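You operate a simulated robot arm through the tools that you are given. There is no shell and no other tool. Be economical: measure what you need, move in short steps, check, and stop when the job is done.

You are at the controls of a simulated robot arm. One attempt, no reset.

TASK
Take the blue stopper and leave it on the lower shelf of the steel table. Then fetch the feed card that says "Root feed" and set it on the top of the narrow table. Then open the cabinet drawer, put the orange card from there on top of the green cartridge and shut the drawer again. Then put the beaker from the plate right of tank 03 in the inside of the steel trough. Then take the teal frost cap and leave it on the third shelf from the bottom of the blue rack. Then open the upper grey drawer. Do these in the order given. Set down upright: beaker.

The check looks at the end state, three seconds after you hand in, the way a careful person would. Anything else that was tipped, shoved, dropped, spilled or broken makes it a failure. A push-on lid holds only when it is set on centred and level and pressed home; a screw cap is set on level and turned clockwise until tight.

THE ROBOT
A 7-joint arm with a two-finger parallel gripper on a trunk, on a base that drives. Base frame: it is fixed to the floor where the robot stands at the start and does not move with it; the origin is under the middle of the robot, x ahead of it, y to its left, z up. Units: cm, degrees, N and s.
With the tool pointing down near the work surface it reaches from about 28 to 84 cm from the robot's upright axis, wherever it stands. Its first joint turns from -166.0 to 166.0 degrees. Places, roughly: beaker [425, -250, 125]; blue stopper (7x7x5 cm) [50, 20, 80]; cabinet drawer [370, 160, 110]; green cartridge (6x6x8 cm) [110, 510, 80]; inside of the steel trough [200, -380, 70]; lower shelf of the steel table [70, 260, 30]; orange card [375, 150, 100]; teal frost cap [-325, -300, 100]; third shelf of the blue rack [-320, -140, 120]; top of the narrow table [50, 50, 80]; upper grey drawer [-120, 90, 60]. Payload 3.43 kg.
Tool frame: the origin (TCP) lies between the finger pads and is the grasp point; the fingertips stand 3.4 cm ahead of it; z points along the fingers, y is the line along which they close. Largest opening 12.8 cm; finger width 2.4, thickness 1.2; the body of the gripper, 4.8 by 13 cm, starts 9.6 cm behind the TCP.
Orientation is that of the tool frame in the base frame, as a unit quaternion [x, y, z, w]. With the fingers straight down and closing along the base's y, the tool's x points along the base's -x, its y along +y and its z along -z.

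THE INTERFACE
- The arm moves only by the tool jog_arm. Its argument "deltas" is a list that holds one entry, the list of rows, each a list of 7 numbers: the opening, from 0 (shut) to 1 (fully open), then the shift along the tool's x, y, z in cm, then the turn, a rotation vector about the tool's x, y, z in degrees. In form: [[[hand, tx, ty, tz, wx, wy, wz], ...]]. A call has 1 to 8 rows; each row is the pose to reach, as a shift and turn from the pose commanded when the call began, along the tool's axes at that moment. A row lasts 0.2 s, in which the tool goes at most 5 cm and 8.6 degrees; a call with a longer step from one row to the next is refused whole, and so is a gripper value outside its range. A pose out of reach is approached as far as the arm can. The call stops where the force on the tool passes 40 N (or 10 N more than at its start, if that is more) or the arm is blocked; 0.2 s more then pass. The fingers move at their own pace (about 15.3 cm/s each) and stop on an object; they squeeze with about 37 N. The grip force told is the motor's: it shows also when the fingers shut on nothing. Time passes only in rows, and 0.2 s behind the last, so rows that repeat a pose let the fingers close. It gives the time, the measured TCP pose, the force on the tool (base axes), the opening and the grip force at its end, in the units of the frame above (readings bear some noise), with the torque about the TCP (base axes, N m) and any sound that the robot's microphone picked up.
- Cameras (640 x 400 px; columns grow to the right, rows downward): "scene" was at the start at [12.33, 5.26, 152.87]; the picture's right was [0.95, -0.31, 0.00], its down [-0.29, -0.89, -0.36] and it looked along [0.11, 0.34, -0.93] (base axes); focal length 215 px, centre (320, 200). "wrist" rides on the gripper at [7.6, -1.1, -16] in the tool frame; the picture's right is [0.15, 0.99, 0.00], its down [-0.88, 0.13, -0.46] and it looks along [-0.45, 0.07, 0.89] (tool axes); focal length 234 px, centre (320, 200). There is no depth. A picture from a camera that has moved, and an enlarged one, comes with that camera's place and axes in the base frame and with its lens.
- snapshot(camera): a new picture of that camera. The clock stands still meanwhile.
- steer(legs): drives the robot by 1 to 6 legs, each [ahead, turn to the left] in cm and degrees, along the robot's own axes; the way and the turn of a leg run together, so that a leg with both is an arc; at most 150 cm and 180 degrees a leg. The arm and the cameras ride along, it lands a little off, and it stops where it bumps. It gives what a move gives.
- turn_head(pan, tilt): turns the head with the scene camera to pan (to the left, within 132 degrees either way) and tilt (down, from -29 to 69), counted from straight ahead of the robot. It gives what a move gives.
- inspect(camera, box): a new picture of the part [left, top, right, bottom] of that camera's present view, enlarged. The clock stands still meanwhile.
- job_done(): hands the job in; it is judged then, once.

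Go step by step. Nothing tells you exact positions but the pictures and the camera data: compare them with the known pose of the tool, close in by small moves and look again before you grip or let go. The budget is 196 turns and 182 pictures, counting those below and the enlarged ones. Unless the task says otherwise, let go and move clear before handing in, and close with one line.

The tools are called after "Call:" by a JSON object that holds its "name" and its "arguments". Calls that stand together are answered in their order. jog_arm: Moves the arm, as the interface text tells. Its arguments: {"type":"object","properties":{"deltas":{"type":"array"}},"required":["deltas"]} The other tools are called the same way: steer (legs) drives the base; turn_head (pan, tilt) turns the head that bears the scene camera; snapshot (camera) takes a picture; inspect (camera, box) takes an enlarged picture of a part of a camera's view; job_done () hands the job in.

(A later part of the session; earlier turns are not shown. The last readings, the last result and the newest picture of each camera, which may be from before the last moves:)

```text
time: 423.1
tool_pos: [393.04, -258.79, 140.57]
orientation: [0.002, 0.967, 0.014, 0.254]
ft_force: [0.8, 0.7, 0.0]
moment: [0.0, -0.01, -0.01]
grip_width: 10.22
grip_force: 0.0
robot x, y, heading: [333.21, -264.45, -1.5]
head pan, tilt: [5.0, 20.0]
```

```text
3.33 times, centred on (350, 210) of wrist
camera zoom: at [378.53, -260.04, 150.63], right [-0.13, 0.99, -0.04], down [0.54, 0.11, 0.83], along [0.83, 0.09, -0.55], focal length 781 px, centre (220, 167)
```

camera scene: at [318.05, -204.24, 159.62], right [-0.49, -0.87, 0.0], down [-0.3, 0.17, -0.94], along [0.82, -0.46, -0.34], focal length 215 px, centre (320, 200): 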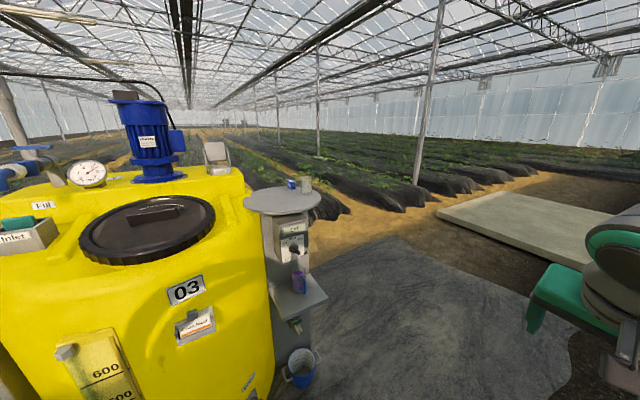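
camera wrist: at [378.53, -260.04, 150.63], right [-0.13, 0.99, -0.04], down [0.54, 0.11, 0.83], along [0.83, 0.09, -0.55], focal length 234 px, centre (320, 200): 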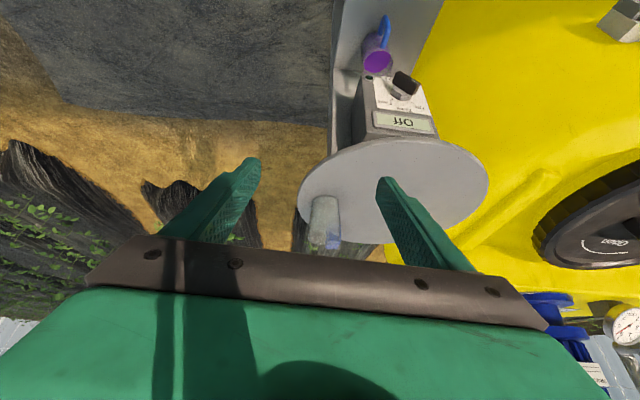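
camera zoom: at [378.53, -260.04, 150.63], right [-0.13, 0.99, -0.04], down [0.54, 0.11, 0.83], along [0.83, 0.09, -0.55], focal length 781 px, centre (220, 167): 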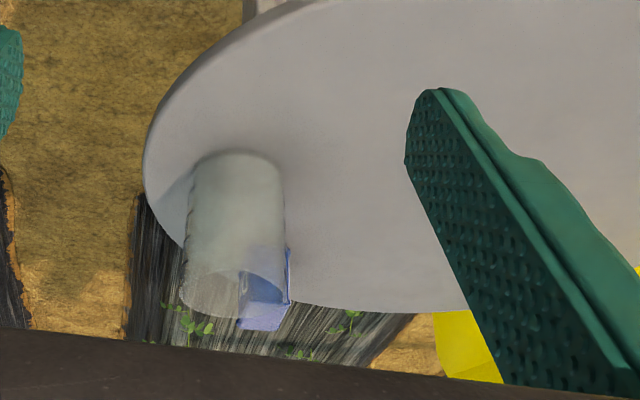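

Call:
{"name": "steer", "arguments": {"legs": [[8, 0]]}}

Call:
{"name": "jog_arm", "arguments": {"deltas": [[[0.8, -2.7, 1.3, 2.9, 0, 0, 0], [0.8, -5.5, 2.6, 5.8, 0, 0, 0], [0.8, -8.3, 3.9, 8.8, 0, 0, 0], [0.8, -11.1, 5.1, 11.8, 0, 0, 0], [0.8, -11.1, 5.1, 11.8, 0, 0, 0]]]}}

Call:
{"name": "snapshot", "arguments": {"camera": "wrist"}}

```text
time: 424.2
tool_pos: [400.95, -258.96, 140.61]
orientation: [0.002, 0.967, 0.015, 0.253]
ft_force: [-0.1, 0.0, 0.3]
moment: [0.01, 0.0, -0.01]
grip_width: 10.23
grip_force: 0.1
robot x, y, heading: [340.94, -264.52, -1.5]
head pan, tilt: [5.0, 20.0]
```

```text
time: 425.4
tool_pos: [416.47, -253.93, 135.99]
orientation: [0.002, 0.967, 0.013, 0.253]
ft_force: [-0.1, 0.0, 1.1]
moment: [0.02, -0.01, -0.05]
grip_width: 10.22
grip_force: 0.1
robot x, y, heading: [341.32, -264.53, -1.7]
head pan, tilt: [5.0, 20.0]
```

```text
33 pictures are left
camera wrist: at [402.06, -255.09, 146.12], right [-0.13, 0.99, -0.04], down [0.54, 0.11, 0.83], along [0.83, 0.09, -0.55], focal length 234 px, centre (320, 200)
```

wrist: 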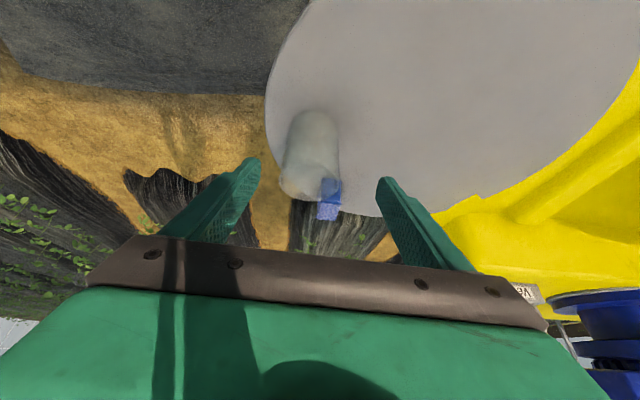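

Call:
{"name": "jog_arm", "arguments": {"deltas": [[[0.8, -0.1, -0.1, 3, 0, 0, 0], [0.8, -0.3, -0.2, 6, 0, 0, 0], [0.8, -0.46, -0.3, 9.4, 0, 0, 0], [0.8, -0.46, -0.3, 9.4, 0, 0, 0]]]}}

Call:
{"name": "snapshot", "arguments": {"camera": "wrist"}}

```text
time: 426.4
tool_pos: [421.49, -253.95, 127.87]
orientation: [0.001, 0.967, 0.015, 0.255]
ft_force: [-1.1, 1.1, 0.6]
moment: [0.0, 0.01, -0.01]
grip_width: 10.23
grip_force: 0.1
robot x, y, heading: [341.15, -264.73, -1.5]
head pan, tilt: [5.0, 20.0]
```

```text
32 pictures are left
camera wrist: at [406.98, -255.34, 137.84], right [-0.13, 0.99, -0.04], down [0.54, 0.11, 0.83], along [0.83, 0.09, -0.55], focal length 234 px, centre (320, 200)
```

wrist: 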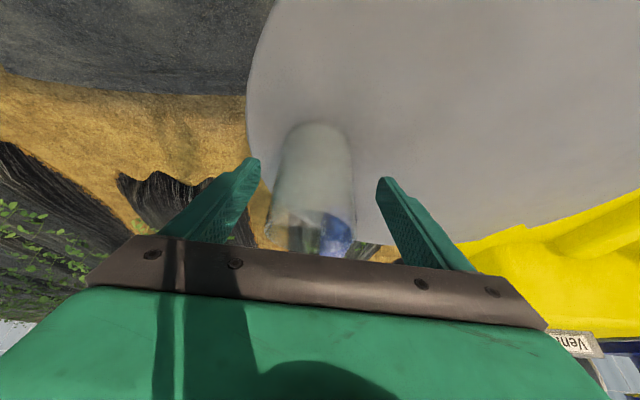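

Call:
{"name": "jog_arm", "arguments": {"deltas": [[[0.6, 0, -0.1, 0, 0, 0, 0], [0.45, 0, -0.1, 0, 0, 0, 0], [0.35, 0, -0.1, 0, 0, 0, 0], [0.35, 0, -0.1, 0, 0, 0, 0]]]}}

Call:
{"name": "jog_arm", "arguments": {"deltas": [[[0.35, -0.5, 0, -0.9, 0, 0, 0], [0.35, -2, 0, -3.5, 0, 0, 0], [0.35, -4, 0, -7, 0, 0, 0]]]}}

Call:
{"name": "snapshot", "arguments": {"camera": "wrist"}}

```text
time: 427.4
tool_pos: [421.53, -253.94, 127.83]
orientation: [0.002, 0.967, 0.014, 0.254]
ft_force: [0.4, 0.6, 1.2]
moment: [-0.02, -0.05, 0.02]
grip_width: 6.56
grip_force: 36.8
robot x, y, heading: [341.25, -264.55, -1.8]
head pan, tilt: [5.0, 20.0]
```

```text
time: 428.2
tool_pos: [421.45, -254.52, 135.93]
orientation: [0.002, 0.967, 0.014, 0.254]
ft_force: [-0.1, 0.5, -0.6]
moment: [0.01, 0.04, 0.03]
grip_width: 6.59
grip_force: 36.7
robot x, y, heading: [341.1, -264.43, -1.5]
head pan, tilt: [5.0, 20.0]
```

```text
31 pictures are left
camera wrist: at [406.97, -255.7, 146.01], right [-0.13, 0.99, -0.04], down [0.54, 0.11, 0.83], along [0.83, 0.09, -0.55], focal length 234 px, centre (320, 200)
```

wrist: 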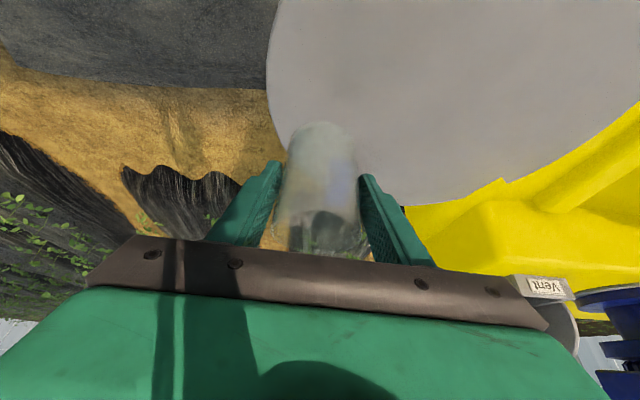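

Call:
{"name": "steer", "arguments": {"legs": [[-45, 0]]}}

Call:
{"name": "turn_head", "arguments": {"pan": -110, "tilt": 30}}

Call:
{"name": "snapshot", "arguments": {"camera": "scene"}}

```text
time: 430.9
tool_pos: [376.17, -252.65, 135.95]
orientation: [-0.002, 0.967, 0.016, 0.254]
ft_force: [0.1, -0.1, -0.2]
moment: [0.0, 0.03, 0.02]
grip_width: 6.58
grip_force: 36.8
robot x, y, heading: [296.47, -263.49, -1.1]
head pan, tilt: [5.0, 20.0]
```

```text
time: 432.8
tool_pos: [376.29, -252.57, 135.84]
orientation: [-0.001, 0.967, 0.015, 0.254]
ft_force: [-0.7, 0.3, -0.3]
moment: [-0.04, -0.03, -0.02]
grip_width: 6.58
grip_force: 36.2
robot x, y, heading: [296.22, -263.62, -1.3]
head pan, tilt: [-110.0, 30.0]
```

```text
30 pictures are left
camera scene: at [303.56, -272.16, 158.02], right [-0.93, 0.36, 0.0], down [0.18, 0.47, -0.87], along [-0.31, -0.81, -0.5], focal length 215 px, centre (320, 200)
```

scene: 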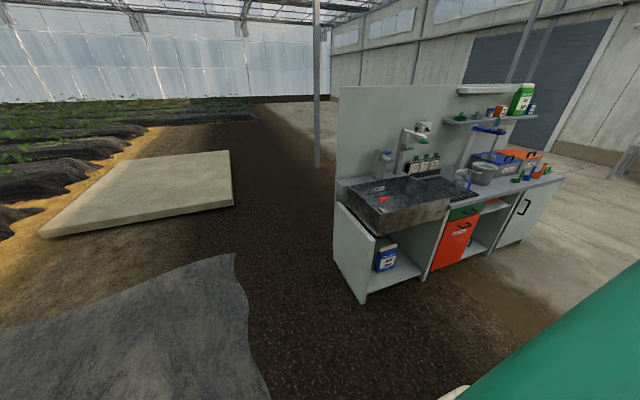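

Call:
{"name": "steer", "arguments": {"legs": [[0, -89]]}}

Call:
{"name": "turn_head", "arguments": {"pan": -95, "tilt": 30}}

Call:
{"name": "snapshot", "arguments": {"camera": "scene"}}

```text
time: 437.6
tool_pos: [306.94, -343.52, 135.94]
orientation: [0.683, 0.685, -0.168, 0.19]
ft_force: [0.4, -0.8, -0.2]
moment: [-0.02, 0.01, -0.01]
grip_width: 6.54
grip_force: 36.7
robot x, y, heading: [296.22, -263.36, -91.1]
head pan, tilt: [-110.0, 30.0]
```

```text
time: 438.3
tool_pos: [306.83, -343.52, 135.94]
orientation: [0.683, 0.685, -0.168, 0.19]
ft_force: [0.4, -0.4, -0.4]
moment: [-0.02, -0.01, -0.03]
grip_width: 6.56
grip_force: 37.1
robot x, y, heading: [295.85, -262.88, -91.2]
head pan, tilt: [-95.0, 30.0]
```

```text
29 pictures are left
camera scene: at [287.1, -272.99, 158.02], right [0.11, 0.99, 0.0], down [0.5, -0.06, -0.87], along [-0.86, 0.1, -0.5], focal length 215 px, centre (320, 200)
```

scene: 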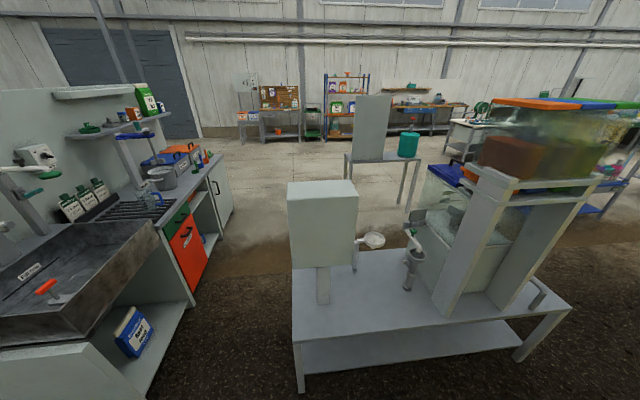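

Call:
{"name": "steer", "arguments": {"legs": [[0, 17], [104, 0], [0, -106]]}}

Call:
{"name": "turn_head", "arguments": {"pan": 10, "tilt": 35}}

Call:
{"name": "snapshot", "arguments": {"camera": "scene"}}

```text
time: 449.9
tool_pos: [247.65, -382.35, 136.0]
orientation: [0.967, 0.03, -0.253, 0.023]
ft_force: [0.6, 0.0, -0.1]
moment: [0.01, -0.02, -0.01]
grip_width: 6.51
grip_force: 36.8
robot x, y, heading: [326.72, -366.82, -178.0]
head pan, tilt: [-95.0, 30.0]
```

```text
time: 451.8
tool_pos: [247.67, -382.25, 135.76]
orientation: [0.967, 0.03, -0.253, 0.024]
ft_force: [0.1, 0.0, -0.6]
moment: [-0.02, -0.01, 0.0]
grip_width: 6.5
grip_force: 37.0
robot x, y, heading: [326.81, -366.8, -178.2]
head pan, tilt: [10.0, 35.0]
```

```text
28 pictures are left
camera scene: at [307.92, -369.13, 157.24], right [-0.21, 0.98, 0.0], down [0.56, 0.12, -0.82], along [-0.8, -0.17, -0.57], focal length 215 px, centre (320, 200)
```

scene: 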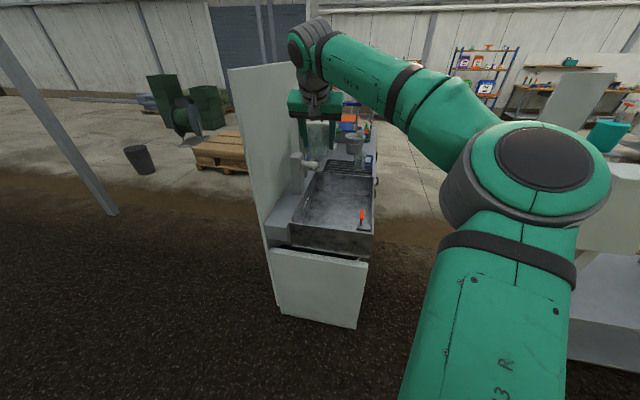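

Call:
{"name": "steer", "arguments": {"legs": [[36, 0]]}}

Call:
{"name": "jog_arm", "arguments": {"deltas": [[[0.35, 0, -3.5, 0, 0, 0, 0], [0.35, 0, -7, 0, 0, 0, 0], [0.35, 0, -7, 0, 0, 0, 0]]]}}

Call:
{"name": "snapshot", "arguments": {"camera": "wrist"}}

Call:
{"name": "snapshot", "arguments": {"camera": "scene"}}

```text
time: 454.1
tool_pos: [212.19, -383.74, 135.78]
orientation: [0.967, 0.031, -0.253, 0.022]
ft_force: [-0.2, -0.9, 0.2]
moment: [0.0, 0.02, -0.03]
grip_width: 6.49
grip_force: 37.6
robot x, y, heading: [291.35, -367.95, -177.9]
head pan, tilt: [10.0, 35.0]
```

```text
time: 454.9
tool_pos: [211.65, -376.73, 135.52]
orientation: [0.967, 0.031, -0.253, 0.023]
ft_force: [0.0, 1.2, -0.8]
moment: [0.04, 0.02, -0.02]
grip_width: 6.5
grip_force: 36.6
robot x, y, heading: [291.64, -368.12, -177.9]
head pan, tilt: [10.0, 35.0]
```

```text
27 pictures are left
camera wrist: at [226.05, -374.19, 145.74], right [0.2, -0.98, -0.04], down [-0.53, -0.15, 0.83], along [-0.82, -0.14, -0.55], focal length 234 px, centre (320, 200)
```

wrist: 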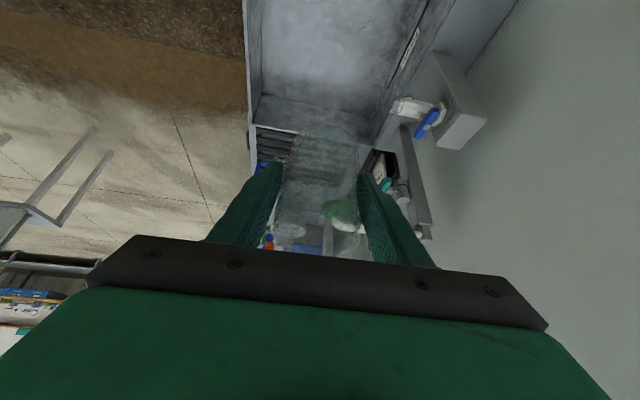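

```text
26 pictures are left
camera scene: at [272.52, -370.47, 157.24], right [-0.21, 0.98, 0.0], down [0.56, 0.12, -0.82], along [-0.8, -0.17, -0.57], focal length 215 px, centre (320, 200)
```

scene: 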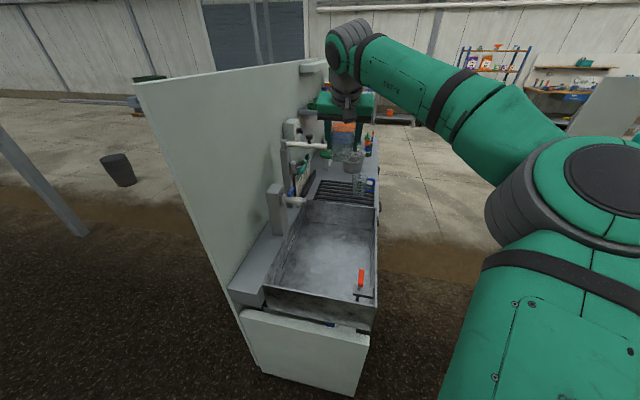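

Call:
{"name": "steer", "arguments": {"legs": [[6, 0]]}}

Call:
{"name": "jog_arm", "arguments": {"deltas": [[[0.35, 2.2, 0.8, 3.9, 0, 0, 0], [0.35, 4.4, 1.6, 7.8, 0, 0, 0], [0.35, 6.6, 2.4, 11.7, 0, 0, 0], [0.35, 8.8, 3.3, 15.6, 0, 0, 0], [0.35, 11, 3.3, 19.5, 0, 0, 0], [0.35, 13.2, 3.3, 23.4, 0, 0, 0], [0.35, 15.4, 3.3, 27.3, 0, 0, 0], [0.35, 17.6, 3.3, 31.2, 0, 0, 0]]]}}

Call:
{"name": "snapshot", "arguments": {"camera": "scene"}}

Call:
{"name": "snapshot", "arguments": {"camera": "wrist"}}

```text
time: 455.8
tool_pos: [205.56, -376.95, 135.66]
orientation: [0.967, 0.032, -0.253, 0.023]
ft_force: [-0.7, 0.0, -0.4]
moment: [0.01, 0.0, 0.01]
grip_width: 6.52
grip_force: 37.3
robot x, y, heading: [285.39, -368.42, -177.8]
head pan, tilt: [10.0, 35.0]
```

```text
time: 457.6
tool_pos: [205.99, -381.47, 100.19]
orientation: [0.966, 0.031, -0.254, 0.024]
ft_force: [0.4, -0.2, 0.2]
moment: [0.0, -0.02, 0.0]
grip_width: 6.49
grip_force: 37.3
robot x, y, heading: [285.2, -368.32, -177.9]
head pan, tilt: [10.0, 35.0]
```

```text
25 pictures are left
camera scene: at [266.43, -370.68, 157.24], right [-0.21, 0.98, 0.0], down [0.56, 0.12, -0.82], along [-0.8, -0.17, -0.57], focal length 215 px, centre (320, 200)
```

scene: 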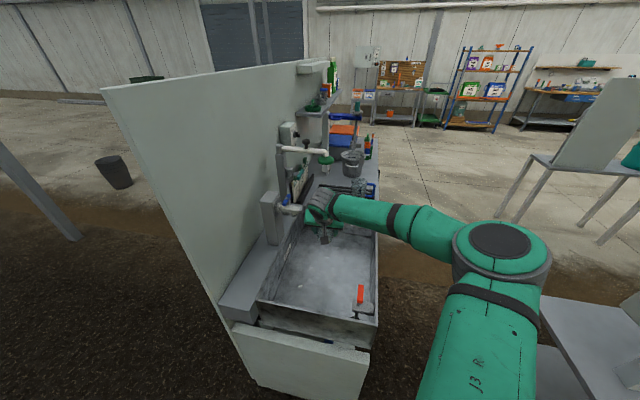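

```text
24 pictures are left
camera wrist: at [220.31, -378.83, 110.24], right [0.2, -0.98, -0.04], down [-0.53, -0.14, 0.83], along [-0.82, -0.14, -0.55], focal length 234 px, centre (320, 200)
```

wrist: 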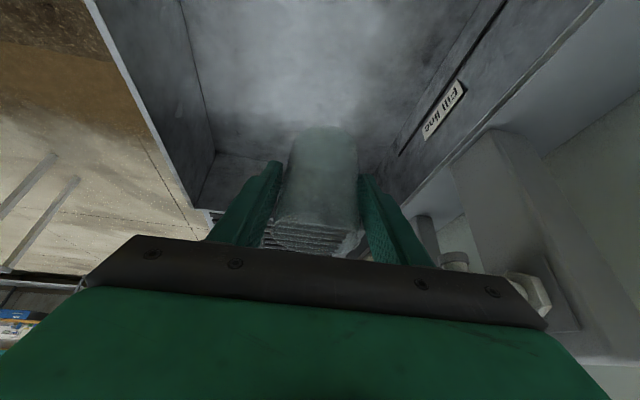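

Call:
{"name": "jog_arm", "arguments": {"deltas": [[[0.35, 1.2, -2, 0, 0, 0, 0], [0.35, 2, -4.3, 0, 0, 0, 0], [0.35, 3.7, -4.3, 3.5, 0, 0, 0], [0.35, 5.4, -4.3, 7, 0, 0, 0], [0.35, 7.4, -4.3, 10.5, 0, 0, 0], [0.35, 9.4, -4.3, 14, 0, 0, 0], [0.35, 10.9, -4.3, 16.7, 0, 0, 0]]]}}

Call:
{"name": "snapshot", "arguments": {"camera": "wrist"}}

Call:
{"name": "inspect", "arguments": {"camera": "scene", "box": [240, 170, 420, 330]}}

```text
time: 459.2
tool_pos: [207.2, -377.24, 79.56]
orientation: [0.966, 0.031, -0.254, 0.024]
ft_force: [-0.6, -0.4, -0.1]
moment: [-0.02, 0.03, -0.02]
grip_width: 6.47
grip_force: 37.1
robot x, y, heading: [285.63, -368.32, -178.0]
head pan, tilt: [10.0, 35.0]
```

```text
23 pictures are left
camera wrist: at [221.49, -374.7, 89.72], right [0.2, -0.98, -0.04], down [-0.53, -0.14, 0.83], along [-0.82, -0.14, -0.55], focal length 234 px, centre (320, 200)
```

wrist: 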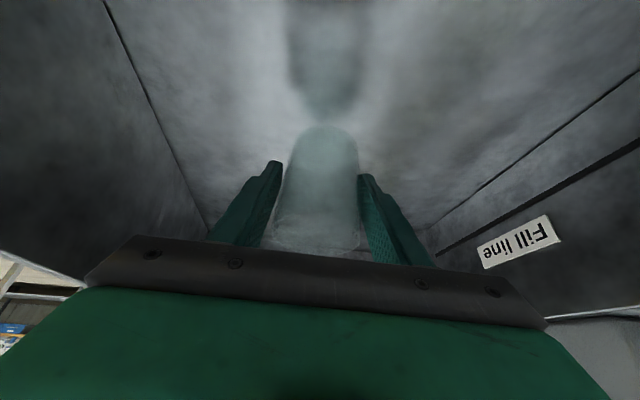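

```text
2.50 times, centred on (330, 250) of scene
camera zoom: at [266.42, -370.67, 157.24], right [-0.21, 0.98, 0.0], down [0.56, 0.12, -0.82], along [-0.8, -0.17, -0.57], focal length 538 px, centre (295, 75)
```

zoom: 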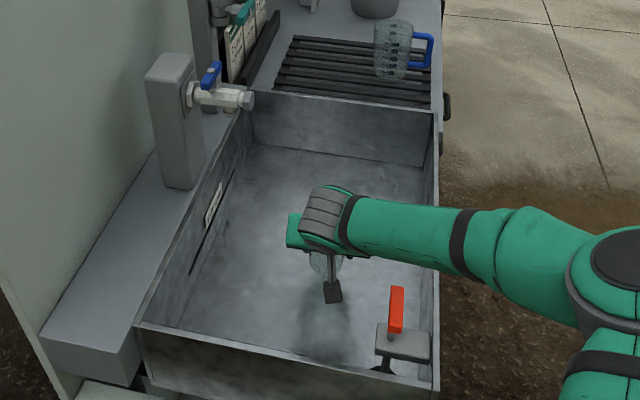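

Call:
{"name": "jog_arm", "arguments": {"deltas": [[[0.35, 0.5, 0, 0.87, 0, 0, 0], [0.35, 1, 0, 1.74, 0, 0, 0], [0.35, 1.3, 0, 2.3, 0, 0, 0], [0.35, 1.6, 0, 2.8, 0, 0, 0], [0.35, 1.85, 0, 3.3, 0, 0, 0], [0.35, 2.1, 0, 3.7, 0, 0, 0], [0.35, 2.35, 0, 4.15, 0, 0, 0], [0.35, 2.6, 0, 4.6, 0, 0, 0]]]}}

Call:
{"name": "snapshot", "arguments": {"camera": "wrist"}}

```text
time: 461.0
tool_pos: [207.02, -377.69, 74.6]
orientation: [0.966, 0.032, -0.255, 0.023]
ft_force: [0.8, -4.5, 29.6]
moment: [0.68, 0.35, 0.02]
grip_width: 6.4
grip_force: 37.4
robot x, y, heading: [285.44, -368.73, -177.7]
head pan, tilt: [10.0, 35.0]
```

```text
21 pictures are left
camera wrist: at [221.25, -375.1, 84.73], right [0.2, -0.98, -0.04], down [-0.53, -0.15, 0.83], along [-0.82, -0.14, -0.55], focal length 234 px, centre (320, 200)
```

wrist: 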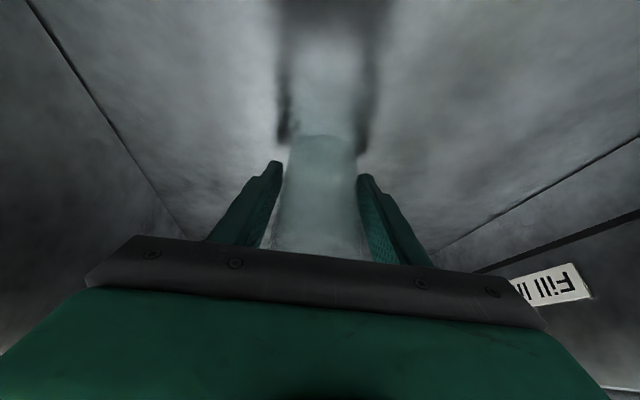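

Call:
{"name": "jog_arm", "arguments": {"deltas": [[[0.35, -0.1, 0, -0.2, 0, 0, 0], [0.58, -0.1, 0, -0.2, 0, 0, 0], [0.7, -0.1, 0, -0.2, 0, 0, 0], [0.7, -0.1, 0, -0.2, 0, 0, 0], [0.7, -0.1, 0, -2.5, 0, 0, 0], [0.7, -1.5, 0, -6, 0, 0, 0], [0.7, -3.5, 0, -9.5, 0, 0, 0]]]}}

Call:
{"name": "snapshot", "arguments": {"camera": "wrist"}}

```text
time: 462.6
tool_pos: [208.9, -377.27, 84.67]
orientation: [0.967, 0.03, -0.253, 0.022]
ft_force: [-0.3, 0.5, 0.1]
moment: [0.02, 0.0, 0.01]
grip_width: 8.94
grip_force: 0.0
robot x, y, heading: [285.16, -368.43, -177.9]
head pan, tilt: [10.0, 35.0]
```

```text
20 pictures are left
camera wrist: at [223.13, -374.62, 94.75], right [0.2, -0.98, -0.04], down [-0.53, -0.14, 0.83], along [-0.82, -0.14, -0.55], focal length 234 px, centre (320, 200)
```

wrist: 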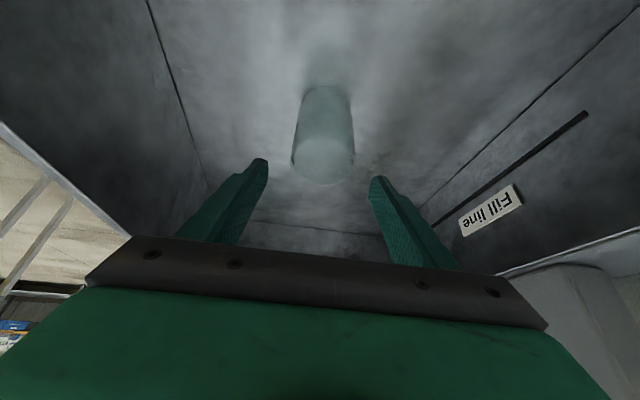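

Call:
{"name": "jog_arm", "arguments": {"deltas": [[[0.7, -2.2, 0, -3.9, 0, 0, 0], [0.7, -4.4, 0, -7.8, 0, 0, 0], [0.7, -6.6, 0, -11.7, 0, 0, 0], [0.7, -8.8, 0, -15.6, 0, 0, 0], [0.7, -11, 0, -19.5, 0, 0, 0], [0.7, -13.2, 0, -23.4, 0, 0, 0], [0.7, -15.4, 0, -27.3, 0, 0, 0], [0.7, -17.6, 0, -31.2, 0, 0, 0]]]}}

Call:
{"name": "steer", "arguments": {"legs": [[-45, 0], [0, -92], [150, 0], [147, 0], [0, 90], [120, 0]]}}

```text
time: 464.4
tool_pos: [208.55, -376.1, 119.95]
orientation: [0.967, 0.031, -0.253, 0.023]
ft_force: [-0.4, 0.7, -1.0]
moment: [-0.02, 0.01, 0.04]
grip_width: 8.95
grip_force: 0.0
robot x, y, heading: [285.39, -368.46, -177.9]
head pan, tilt: [10.0, 35.0]
```

```text
time: 487.6
tool_pos: [281.14, 2.31, 119.96]
orientation: [0.843, -0.474, -0.229, -0.112]
ft_force: [0.0, -1.2, 0.1]
moment: [-0.02, 0.01, 0.02]
grip_width: 8.96
grip_force: 0.1
robot x, y, heading: [323.56, -62.17, 119.7]
head pan, tilt: [10.0, 35.0]
stopped in leg 5: the robot was blocked; the commanded pose is now the measured one
```

Call:
{"name": "steer", "arguments": {"legs": [[50, 0], [0, 60], [150, 0], [150, 0]]}}

Call:
{"name": "turn_head", "arguments": {"pan": 5, "tilt": 20}}

Call:
{"name": "snapshot", "arguments": {"camera": "scene"}}

```text
time: 502.8
tool_pos: [42.02, -27.98, 119.96]
orientation: [0.967, 0.024, -0.253, 0.022]
ft_force: [0.2, 0.3, -1.1]
moment: [0.03, 0.01, 0.04]
grip_width: 8.94
grip_force: 0.0
robot x, y, heading: [118.92, -21.3, -178.9]
head pan, tilt: [10.0, 35.0]
stopped in leg 4: the robot was blocked; the commanded pose is now the measured one
```

```text
time: 503.6
tool_pos: [42.11, -27.88, 119.9]
orientation: [0.967, 0.023, -0.254, 0.021]
ft_force: [-0.6, -0.4, 0.1]
moment: [0.0, -0.01, -0.01]
grip_width: 8.94
grip_force: 0.2
robot x, y, heading: [118.91, -21.47, -178.9]
head pan, tilt: [5.0, 20.0]
```

```text
19 pictures are left
camera scene: at [99.43, -22.72, 159.62], right [-0.11, 0.99, 0.0], down [0.34, 0.04, -0.94], along [-0.93, -0.1, -0.34], focal length 215 px, centre (320, 200)
```

scene: 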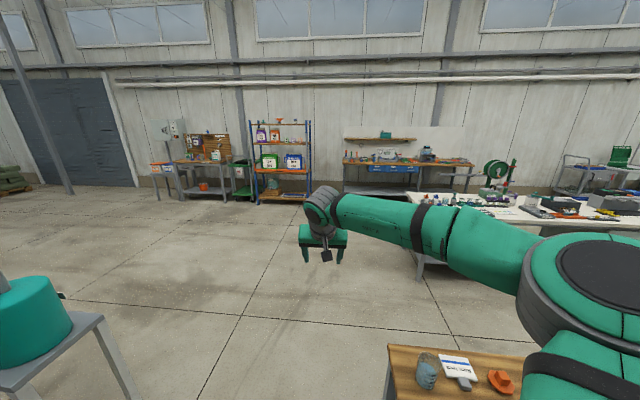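

Call:
{"name": "steer", "arguments": {"legs": [[-35, 0], [0, 40], [68, 0], [0, -39], [150, 0], [110, 0]]}}

Call:
{"name": "turn_head", "arguments": {"pan": 30, "tilt": 22}}

Call:
{"name": "snapshot", "arguments": {"camera": "scene"}}

```text
time: 525.3
tool_pos: [-230.32, -72.11, 119.88]
orientation: [0.967, 0.017, -0.253, 0.02]
ft_force: [0.0, -0.5, 0.1]
moment: [-0.03, 0.01, -0.01]
grip_width: 8.97
grip_force: 0.0
robot x, y, heading: [-153.03, -66.27, -179.5]
head pan, tilt: [5.0, 20.0]
```

```text
time: 526.2
tool_pos: [-230.35, -72.07, 119.97]
orientation: [0.967, 0.017, -0.254, 0.019]
ft_force: [1.0, 0.8, -0.1]
moment: [0.02, -0.05, -0.05]
grip_width: 9.01
grip_force: 0.0
robot x, y, heading: [-153.6, -66.71, -179.7]
head pan, tilt: [30.0, 22.0]
```

```text
18 pictures are left
camera scene: at [-171.69, -71.38, 159.3], right [-0.51, 0.86, 0.0], down [0.32, 0.19, -0.93], along [-0.8, -0.47, -0.37], focal length 215 px, centre (320, 200)
```

scene: 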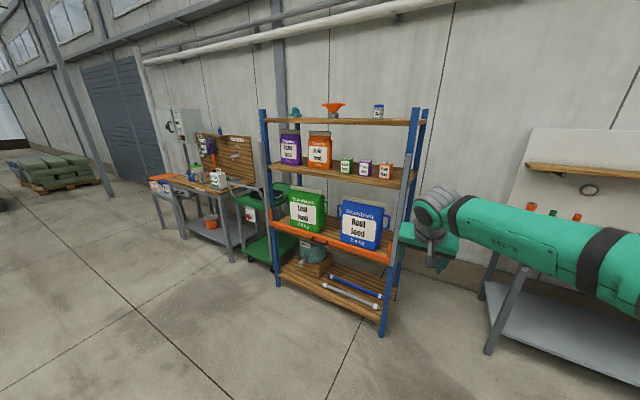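

Call:
{"name": "inspect", "arguments": {"camera": "scene", "box": [140, 130, 260, 210]}}

Call:
{"name": "inspect", "arguments": {"camera": "scene", "box": [255, 90, 435, 210]}}

```text
5.00 times, centred on (200, 170) of scene
camera zoom: at [-171.69, -71.38, 159.3], right [-0.51, 0.86, 0.0], down [0.32, 0.19, -0.93], along [-0.8, -0.47, -0.37], focal length 1076 px, centre (920, 350)
```

zoom: 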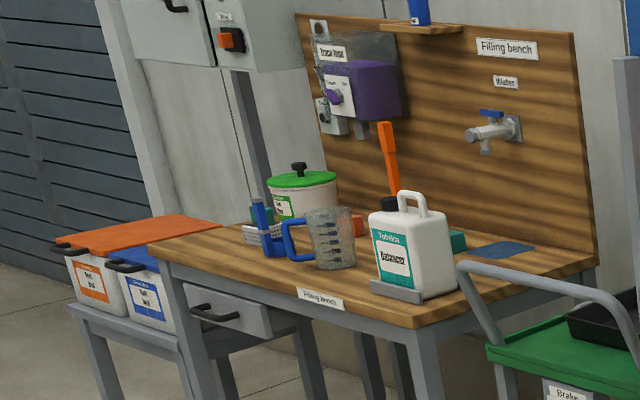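

```text
3.33 times, centred on (345, 150) of scene
camera zoom: at [-171.69, -71.38, 159.3], right [-0.51, 0.86, 0.0], down [0.32, 0.19, -0.93], along [-0.8, -0.47, -0.37], focal length 717 px, centre (237, 367)
```

zoom: 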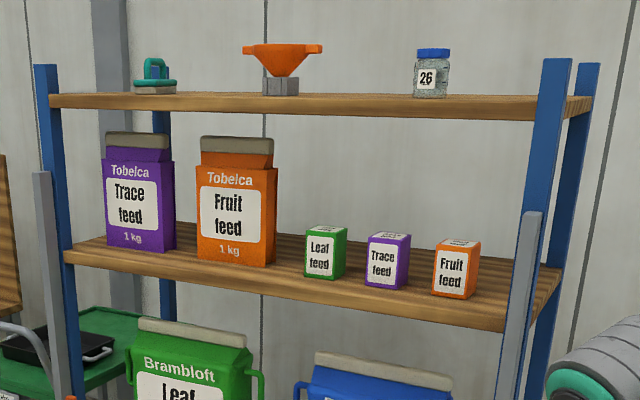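

Call:
{"name": "steer", "arguments": {"legs": [[0, 72], [120, 0], [118, 0], [0, -72]]}}

Call:
{"name": "turn_head", "arguments": {"pan": 8, "tilt": 38}}

Call:
{"name": "snapshot", "arguments": {"camera": "scene"}}

```text
time: 544.8
tool_pos: [-303.93, -294.46, 120.01]
orientation: [0.967, 0.01, -0.253, 0.017]
ft_force: [0.3, -0.3, 0.2]
moment: [0.02, -0.02, 0.0]
grip_width: 8.98
grip_force: 0.1
robot x, y, heading: [-227.08, -290.4, 179.5]
head pan, tilt: [30.0, 22.0]
```

```text
time: 545.7
tool_pos: [-303.91, -294.52, 120.0]
orientation: [0.967, 0.01, -0.254, 0.017]
ft_force: [0.5, 0.3, -0.2]
moment: [0.01, 0.01, 0.0]
grip_width: 8.93
grip_force: 0.0
robot x, y, heading: [-226.52, -290.29, 179.4]
head pan, tilt: [8.0, 38.0]
```

```text
15 pictures are left
camera scene: at [-245.75, -291.28, 156.79], right [-0.13, 0.99, 0.0], down [0.61, 0.08, -0.79], along [-0.78, -0.1, -0.62], focal length 215 px, centre (320, 200)
```

scene: 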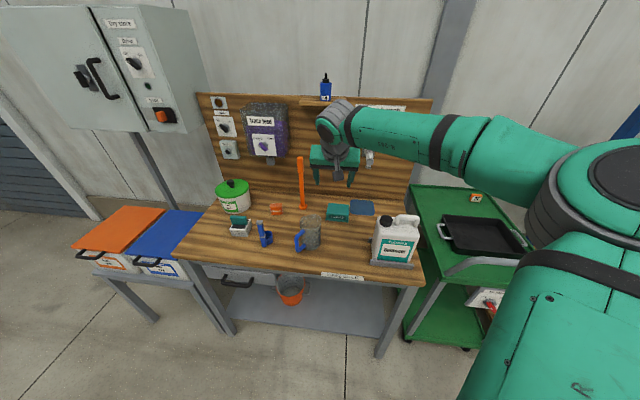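

Call:
{"name": "inspect", "arguments": {"camera": "scene", "box": [205, 165, 425, 285]}}

```text
2.91 times, centred on (315, 225) of scene
camera zoom: at [-245.75, -291.28, 156.79], right [-0.13, 0.99, 0.0], down [0.61, 0.08, -0.79], along [-0.78, -0.1, -0.62], focal length 626 px, centre (334, 127)
```

zoom: 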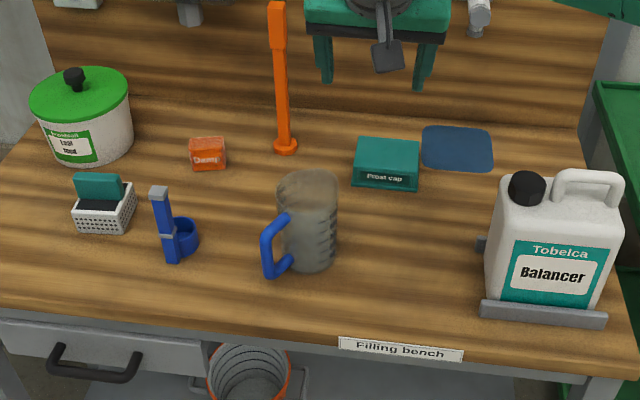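

Call:
{"name": "steer", "arguments": {"legs": [[12, 0]]}}

Call:
{"name": "jog_arm", "arguments": {"deltas": [[[1, 3.3, -0.7, 1.2, 0, 0, 0], [1, 6.6, -1.4, 2.4, 0, 0, 0], [1, 10, -2, 3.5, 0, 0, 0], [1, 10, -2, 3.5, 0, 0, 0]]]}}

Call:
{"name": "snapshot", "arguments": {"camera": "wrist"}}

```text
time: 546.9
tool_pos: [-315.77, -294.34, 119.98]
orientation: [0.967, 0.011, -0.254, 0.018]
ft_force: [-0.4, -0.3, -1.1]
moment: [-0.01, 0.04, 0.03]
grip_width: 8.97
grip_force: 0.0
robot x, y, heading: [-238.66, -290.07, 179.5]
head pan, tilt: [8.0, 38.0]
```

```text
time: 547.9
tool_pos: [-309.05, -292.33, 111.87]
orientation: [0.967, 0.01, -0.254, 0.017]
ft_force: [-0.4, 0.3, -0.4]
moment: [0.0, -0.01, -0.02]
grip_width: 12.79
grip_force: 0.1
robot x, y, heading: [-238.97, -289.88, 179.6]
head pan, tilt: [8.0, 38.0]
```

```text
13 pictures are left
camera wrist: at [-294.6, -290.36, 121.97], right [0.15, -0.99, -0.04], down [-0.54, -0.12, 0.83], along [-0.83, -0.11, -0.55], focal length 234 px, centre (320, 200)
```

wrist: 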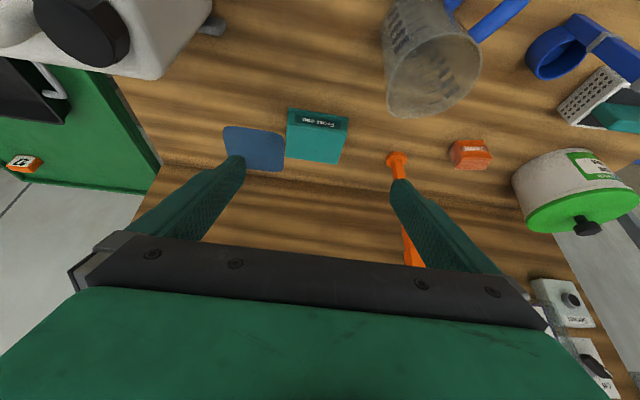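

Call:
{"name": "jog_arm", "arguments": {"deltas": [[[1, -1.2, 0.3, 4, 0, 0, 0], [1, -2.3, 0.5, 8.1, 0, 0, 0], [1, -3.4, 0.7, 12.2, 0, 0, 0], [1, -3.4, 0.7, 12.2, 0, 0, 0]]]}}

Call:
{"name": "snapshot", "arguments": {"camera": "wrist"}}

```text
time: 548.9
tool_pos: [-317.73, -293.59, 102.84]
orientation: [0.967, 0.009, -0.254, 0.018]
ft_force: [-0.1, 0.3, -0.4]
moment: [0.0, 0.02, 0.01]
grip_width: 12.77
grip_force: 0.0
robot x, y, heading: [-238.58, -290.4, 179.5]
head pan, tilt: [8.0, 38.0]
```

```text
12 pictures are left
camera wrist: at [-303.36, -291.57, 112.93], right [0.16, -0.99, -0.04], down [-0.54, -0.12, 0.83], along [-0.83, -0.11, -0.55], focal length 234 px, centre (320, 200)
```

wrist: 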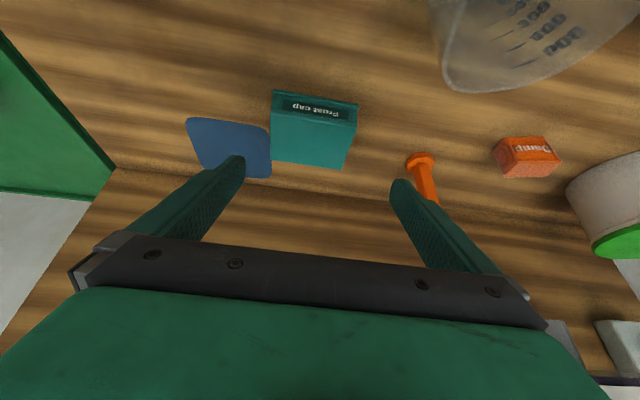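

Call:
{"name": "jog_arm", "arguments": {"deltas": [[[1, 0.3, -0.4, 3.2, 0, 0, 0], [1, 0.6, -0.8, 6.4, 0, 0, 0], [1, 0.9, -1, 8.6, 0, 0, 0], [1, 0.9, -1, 9.2, 0, 0, 0]]]}}

Call:
{"name": "snapshot", "arguments": {"camera": "wrist"}}

```text
time: 549.9
tool_pos: [-321.46, -293.02, 94.52]
orientation: [0.967, 0.009, -0.254, 0.017]
ft_force: [-0.1, 0.2, -0.6]
moment: [0.02, -0.02, 0.01]
grip_width: 12.79
grip_force: 0.1
robot x, y, heading: [-238.57, -290.12, 179.4]
head pan, tilt: [8.0, 38.0]
```

```text
11 pictures are left
camera wrist: at [-307.21, -290.95, 104.56], right [0.16, -0.99, -0.04], down [-0.54, -0.12, 0.83], along [-0.83, -0.11, -0.55], focal length 234 px, centre (320, 200)
```

wrist: 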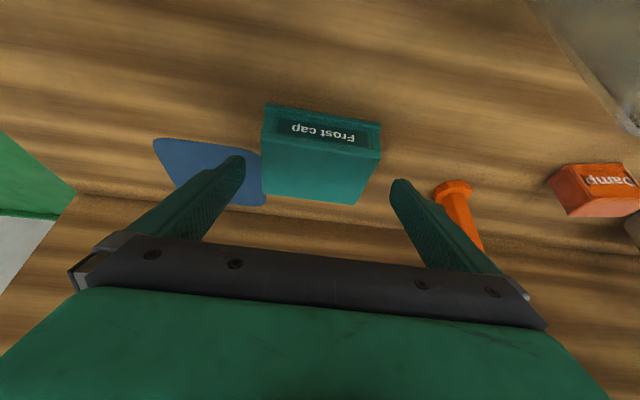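

Call:
{"name": "jog_arm", "arguments": {"deltas": [[[1, 0.2, 0.1, 1.2, 0, 0, 0], [1, 0.3, 0.1, 2.4, 0, 0, 0], [0.85, 0.3, 0.1, 2.4, 0, 0, 0], [0.7, 0.3, 0.1, 2.4, 0, 0, 0], [0.55, 0.3, 0.1, 2.4, 0, 0, 0], [0.55, 0.3, 0.1, 2.4, 0, 0, 0]]]}}

Call:
{"name": "jog_arm", "arguments": {"deltas": [[[0.55, -0.5, 0, -0.9, 0, 0, 0], [0.55, -2.2, 0, -3.9, 0, 0, 0], [0.55, -4.4, 0, -7.8, 0, 0, 0], [0.55, -6.6, 0, -11.7, 0, 0, 0]]]}}

Call:
{"name": "snapshot", "arguments": {"camera": "wrist"}}

```text
time: 551.3
tool_pos: [-322.56, -293.24, 92.23]
orientation: [0.967, 0.009, -0.254, 0.017]
ft_force: [-0.7, 0.4, -0.4]
moment: [-0.03, 0.02, -0.02]
grip_width: 10.38
grip_force: 36.5
robot x, y, heading: [-238.94, -290.27, 179.2]
head pan, tilt: [8.0, 38.0]
```

```text
time: 552.3
tool_pos: [-322.63, -292.63, 105.64]
orientation: [0.967, 0.01, -0.253, 0.018]
ft_force: [0.2, -0.3, -1.0]
moment: [-0.03, -0.05, -0.01]
grip_width: 10.37
grip_force: 37.3
robot x, y, heading: [-238.89, -290.0, 179.8]
head pan, tilt: [8.0, 38.0]
```

```text
10 pictures are left
camera wrist: at [-308.3, -290.7, 115.76], right [0.15, -0.99, -0.04], down [-0.54, -0.12, 0.83], along [-0.83, -0.11, -0.55], focal length 234 px, centre (320, 200)
```

wrist: 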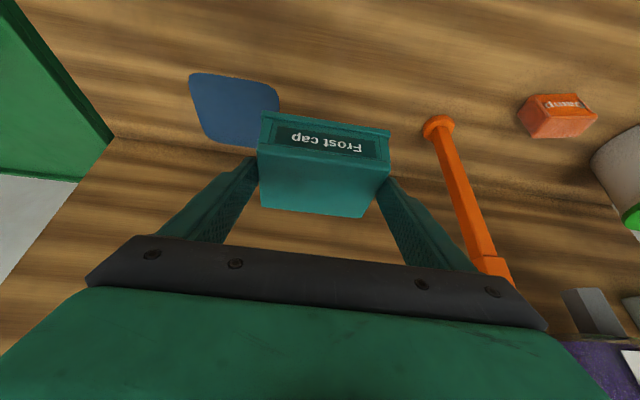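

Call:
{"name": "steer", "arguments": {"legs": [[-36, 0]]}}

Call:
{"name": "jog_arm", "arguments": {"deltas": [[[0.55, -2.2, 0, -3.9, 0, 0, 0], [0.55, -4.4, 0, -7.8, 0, 0, 0], [0.55, -6.6, 0, -11.7, 0, 0, 0], [0.55, -8.8, 0, -15.6, 0, 0, 0], [0.55, -11, 0, -19.5, 0, 0, 0], [0.55, -13.2, 0, -23.4, 0, 0, 0], [0.55, -15.4, 0, -27.3, 0, 0, 0], [0.55, -16.4, 0, -29, 0, 0, 0]]]}}

Call:
{"name": "steer", "arguments": {"legs": [[0, -89], [133, 0], [0, 90]]}}

Call:
{"name": "turn_head", "arguments": {"pan": 5, "tilt": 18}}

Call:
{"name": "snapshot", "arguments": {"camera": "scene"}}

```text
time: 554.6
tool_pos: [-286.72, -293.18, 105.63]
orientation: [0.967, 0.011, -0.253, 0.018]
ft_force: [0.3, -0.1, -0.8]
moment: [-0.04, -0.04, -0.02]
grip_width: 10.36
grip_force: 36.6
robot x, y, heading: [-202.93, -290.53, 179.7]
head pan, tilt: [8.0, 38.0]
```

```text
time: 556.4
tool_pos: [-286.94, -292.15, 138.96]
orientation: [0.967, 0.011, -0.254, 0.018]
ft_force: [-0.3, 0.7, -0.8]
moment: [0.0, -0.02, 0.03]
grip_width: 10.38
grip_force: 37.1
robot x, y, heading: [-202.84, -290.11, 179.6]
head pan, tilt: [8.0, 38.0]
```

```text
time: 570.1
tool_pos: [-297.15, -141.52, 138.52]
orientation: [0.961, -0.129, -0.243, -0.022]
ft_force: [68.9, -3.3, -12.6]
moment: [0.62, 10.49, 0.97]
grip_width: 10.35
grip_force: 37.0
robot x, y, heading: [-216.51, -162.94, 165.2]
head pan, tilt: [8.0, 38.0]
stopped in leg 3: the force on the tool passed its limit at 187 N (the readings are from after the stop); the commanded pose is now the measured one
```

```text
time: 570.9
tool_pos: [-297.23, -141.35, 138.61]
orientation: [0.961, -0.129, -0.245, -0.022]
ft_force: [83.2, 1.3, -15.9]
moment: [-0.04, 12.84, 1.33]
grip_width: 10.36
grip_force: 36.8
robot x, y, heading: [-216.13, -163.25, 165.3]
head pan, tilt: [5.0, 18.0]
```

```text
9 pictures are left
camera scene: at [-235.27, -158.69, 160.0], right [0.17, 0.99, 0.0], down [0.3, -0.05, -0.95], along [-0.94, 0.16, -0.31], focal length 215 px, centre (320, 200)
```

scene: 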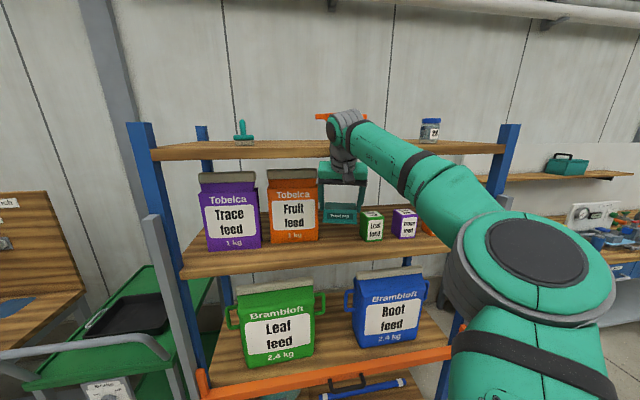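

Call:
{"name": "steer", "arguments": {"legs": [[-18, 0]]}}

Call:
{"name": "snapshot", "arguments": {"camera": "scene"}}

```text
time: 571.6
tool_pos: [-297.09, -141.41, 138.53]
orientation: [0.961, -0.129, -0.243, -0.023]
ft_force: [46.5, -2.3, -7.0]
moment: [0.42, 7.04, 0.63]
grip_width: 10.34
grip_force: 37.5
robot x, y, heading: [-216.18, -162.78, 165.3]
head pan, tilt: [5.0, 18.0]
stopped in leg 1: the force on the tool passed its limit at 107 N (the readings are from after the stop); the commanded pose is now the measured one
```

```text
8 pictures are left
camera scene: at [-235.45, -158.73, 159.99], right [0.17, 0.99, 0.0], down [0.3, -0.05, -0.95], along [-0.94, 0.16, -0.31], focal length 215 px, centre (320, 200)
```

scene: 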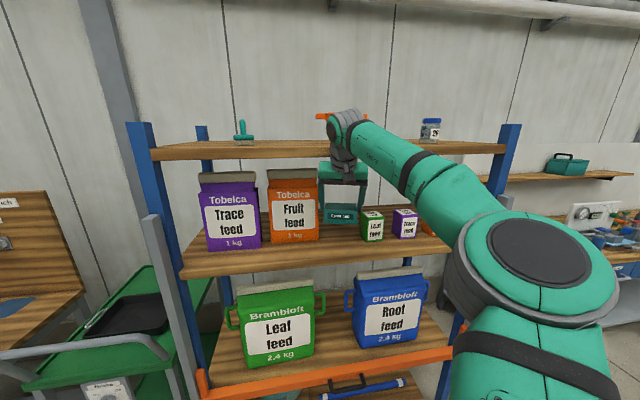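

Call:
{"name": "jog_arm", "arguments": {"deltas": [[[0.55, 0.9, -0.3, -0.5, 0, 0, 0], [0.55, 2.6, -0.8, -1.4, 0, 0, 0], [0.55, 5.1, -1.6, -2.8, 0, 0, 0], [0.55, 8.5, -2.6, -4.6, 0, 0, 0]]]}}

```text
time: 572.6
tool_pos: [-287.37, -141.55, 137.79]
orientation: [0.962, -0.129, -0.24, -0.019]
ft_force: [-0.7, 0.3, -0.3]
moment: [0.02, -0.03, -0.02]
grip_width: 10.35
grip_force: 36.8
robot x, y, heading: [-216.11, -163.04, 165.3]
head pan, tilt: [5.0, 18.0]
```

Call:
{"name": "steer", "arguments": {"legs": [[-6, 0], [0, 14.5]]}}

Call:
{"name": "jog_arm", "arguments": {"deltas": [[[0.55, 1.3, 0, 2.3, 0, 0, 0], [0.55, 3, 0, 5.3, 0, 0, 0], [0.55, 3, 0, 5.3, 0, 0, 0]]]}}

Call:
{"name": "snapshot", "arguments": {"camera": "scene"}}

```text
time: 574.5
tool_pos: [-284.8, -161.11, 137.79]
orientation: [0.971, -0.008, -0.241, 0.01]
ft_force: [-0.1, -0.1, -0.2]
moment: [-0.02, -0.01, -0.01]
grip_width: 10.36
grip_force: 37.5
robot x, y, heading: [-210.36, -164.8, 179.6]
head pan, tilt: [5.0, 18.0]
```

```text
time: 575.3
tool_pos: [-284.57, -161.08, 131.6]
orientation: [0.97, -0.01, -0.241, 0.01]
ft_force: [0.4, -0.2, -0.6]
moment: [0.03, -0.04, 0.01]
grip_width: 10.35
grip_force: 37.2
robot x, y, heading: [-210.75, -164.59, 179.8]
head pan, tilt: [5.0, 18.0]
```

```text
7 pictures are left
camera scene: at [-230.34, -165.19, 159.95], right [-0.08, 1.0, 0.0], down [0.31, 0.02, -0.95], along [-0.95, -0.08, -0.31], focal length 215 px, centre (320, 200)
```

scene: 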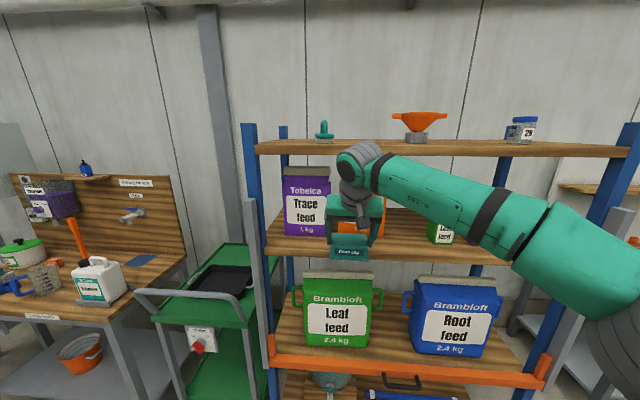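

Call:
{"name": "jog_arm", "arguments": {"deltas": [[[0.55, -3, 0, 1.55, 0, 0, 0], [0.55, -6, 0, 3.1, 0, 0, 0], [0.55, -9, 0, 4.7, 0, 0, 0], [0.55, -11.7, 0, 6.2, 0, 0, 0], [0.55, -11.7, 0, 6.2, 0, 0, 0]]]}}

Call:
{"name": "inspect", "arguments": {"camera": "scene", "box": [250, 130, 450, 280]}}

```text
time: 576.5
tool_pos: [-297.9, -161.05, 131.56]
orientation: [0.971, -0.01, -0.24, 0.01]
ft_force: [1.5, 0.2, -0.4]
moment: [0.02, -0.01, -0.17]
grip_width: 10.37
grip_force: 36.8
robot x, y, heading: [-210.38, -164.5, 179.9]
head pan, tilt: [5.0, 18.0]
```

```text
2.67 times, centred on (350, 205) of scene
camera zoom: at [-230.34, -165.18, 159.95], right [-0.08, 1.0, 0.0], down [0.31, 0.02, -0.95], along [-0.95, -0.08, -0.31], focal length 574 px, centre (240, 187)
```

zoom: 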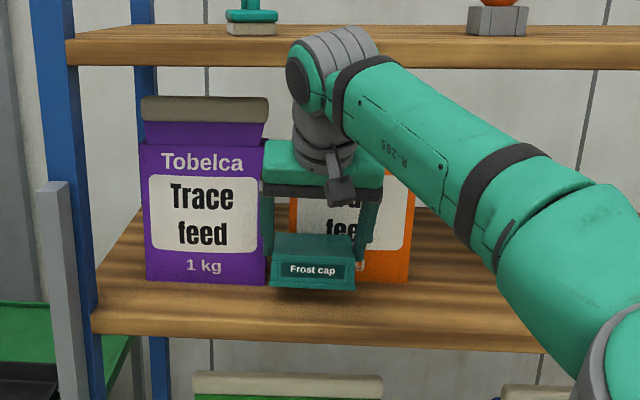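

Call:
{"name": "jog_arm", "arguments": {"deltas": [[[0.55, 0.4, 0, 0.8, 0, 0, 0], [0.55, 0.8, 0, 1.6, 0, 0, 0], [0.55, 1.1, 0, 2.1, 0, 0, 0], [0.55, 1.35, 0, 2.6, 0, 0, 0], [0.55, 1.6, 0, 3.05, 0, 0, 0], [0.55, 1.85, 0, 3.5, 0, 0, 0], [0.55, 2.1, 0, 3.9, 0, 0, 0], [0.55, 2.3, 0, 4.35, 0, 0, 0]]]}}

```text
time: 578.3
tool_pos: [-297.71, -161.13, 126.86]
orientation: [0.97, -0.01, -0.242, 0.01]
ft_force: [-0.2, 0.7, 32.8]
moment: [0.69, 0.3, -0.37]
grip_width: 10.34
grip_force: 36.8
robot x, y, heading: [-210.36, -164.58, 179.7]
head pan, tilt: [5.0, 18.0]
```

Call:
{"name": "jog_arm", "arguments": {"deltas": [[[0.55, -0.1, 0, -0.2, 0, 0, 0], [0.8, -0.1, 0, -0.2, 0, 0, 0], [0.95, -0.1, 0, -0.2, 0, 0, 0], [0.95, -0.1, 0, -0.2, 0, 0, 0], [0.95, 0, 0, -3, 0, 0, 0], [0.95, 4, 0, -5.2, 0, 0, 0], [0.95, 8, 0, -7.4, 0, 0, 0], [0.95, 12, 0, -9.6, 0, 0, 0]]]}}

Call:
{"name": "inspect", "arguments": {"camera": "scene", "box": [250, 130, 450, 280]}}

```text
time: 580.1
tool_pos: [-282.45, -161.4, 129.42]
orientation: [0.971, -0.009, -0.24, 0.01]
ft_force: [-0.8, -0.6, -0.8]
moment: [0.0, -0.04, -0.03]
grip_width: 12.17
grip_force: 0.1
robot x, y, heading: [-211.11, -164.35, 179.7]
head pan, tilt: [5.0, 18.0]
```

```text
2.67 times, centred on (350, 205) of scene
camera zoom: at [-230.39, -165.21, 159.94], right [-0.08, 1.0, 0.0], down [0.31, 0.02, -0.95], along [-0.95, -0.08, -0.31], focal length 574 px, centre (240, 187)
```

zoom: 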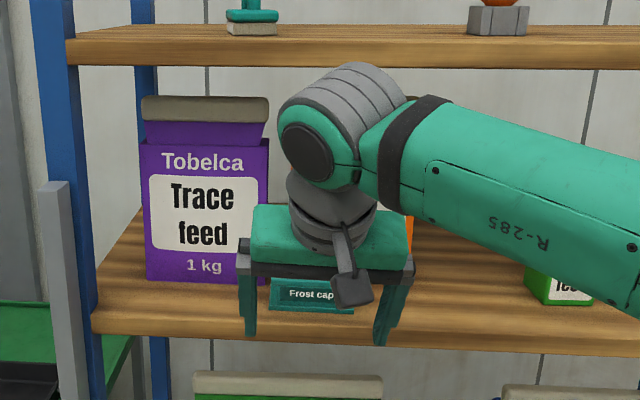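

Call:
{"name": "steer", "arguments": {"legs": [[-20, 0], [0, -152], [150, 0], [33, 0], [0, 62], [150, 0]]}}

```text
time: 607.8
tool_pos: [-53.57, 157.63, 129.36]
orientation: [0.723, -0.648, -0.188, -0.151]
ft_force: [0.3, 1.2, -0.4]
moment: [0.01, 0.04, 0.04]
grip_width: 12.15
grip_force: 0.0
robot x, y, heading: [-47.38, 86.16, 97.2]
head pan, tilt: [5.0, 18.0]
```

Call:
{"name": "steer", "arguments": {"legs": [[0, 83], [-17, 0]]}}

Call:
{"name": "turn_head", "arguments": {"pan": 0, "tilt": 52}}

Call:
{"name": "snapshot", "arguments": {"camera": "scene"}}

```text
time: 613.3
tool_pos: [-101.69, 88.88, 129.53]
orientation: [0.971, -0.007, -0.241, 0.01]
ft_force: [0.1, 0.0, -0.1]
moment: [0.0, -0.01, 0.0]
grip_width: 12.14
grip_force: 0.1
robot x, y, heading: [-29.28, 86.23, 179.6]
head pan, tilt: [5.0, 18.0]
```

```text
time: 614.3
tool_pos: [-101.64, 88.87, 129.41]
orientation: [0.971, -0.007, -0.239, 0.011]
ft_force: [-0.3, -0.6, -0.8]
moment: [-0.03, 0.0, 0.02]
grip_width: 12.14
grip_force: 0.0
robot x, y, heading: [-29.89, 86.25, 180.1]
head pan, tilt: [0.0, 52.0]
```

```text
4 pictures are left
camera scene: at [-47.8, 86.14, 154.81], right [0.0, 1.0, 0.0], down [0.79, 0.0, -0.62], along [-0.62, 0.0, -0.79], focal length 215 px, centre (320, 200)
```

scene: 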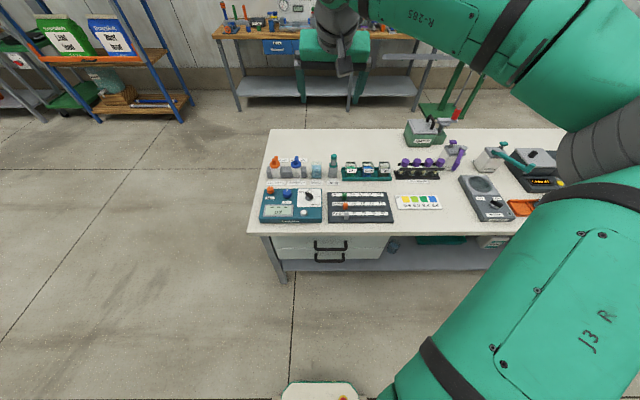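

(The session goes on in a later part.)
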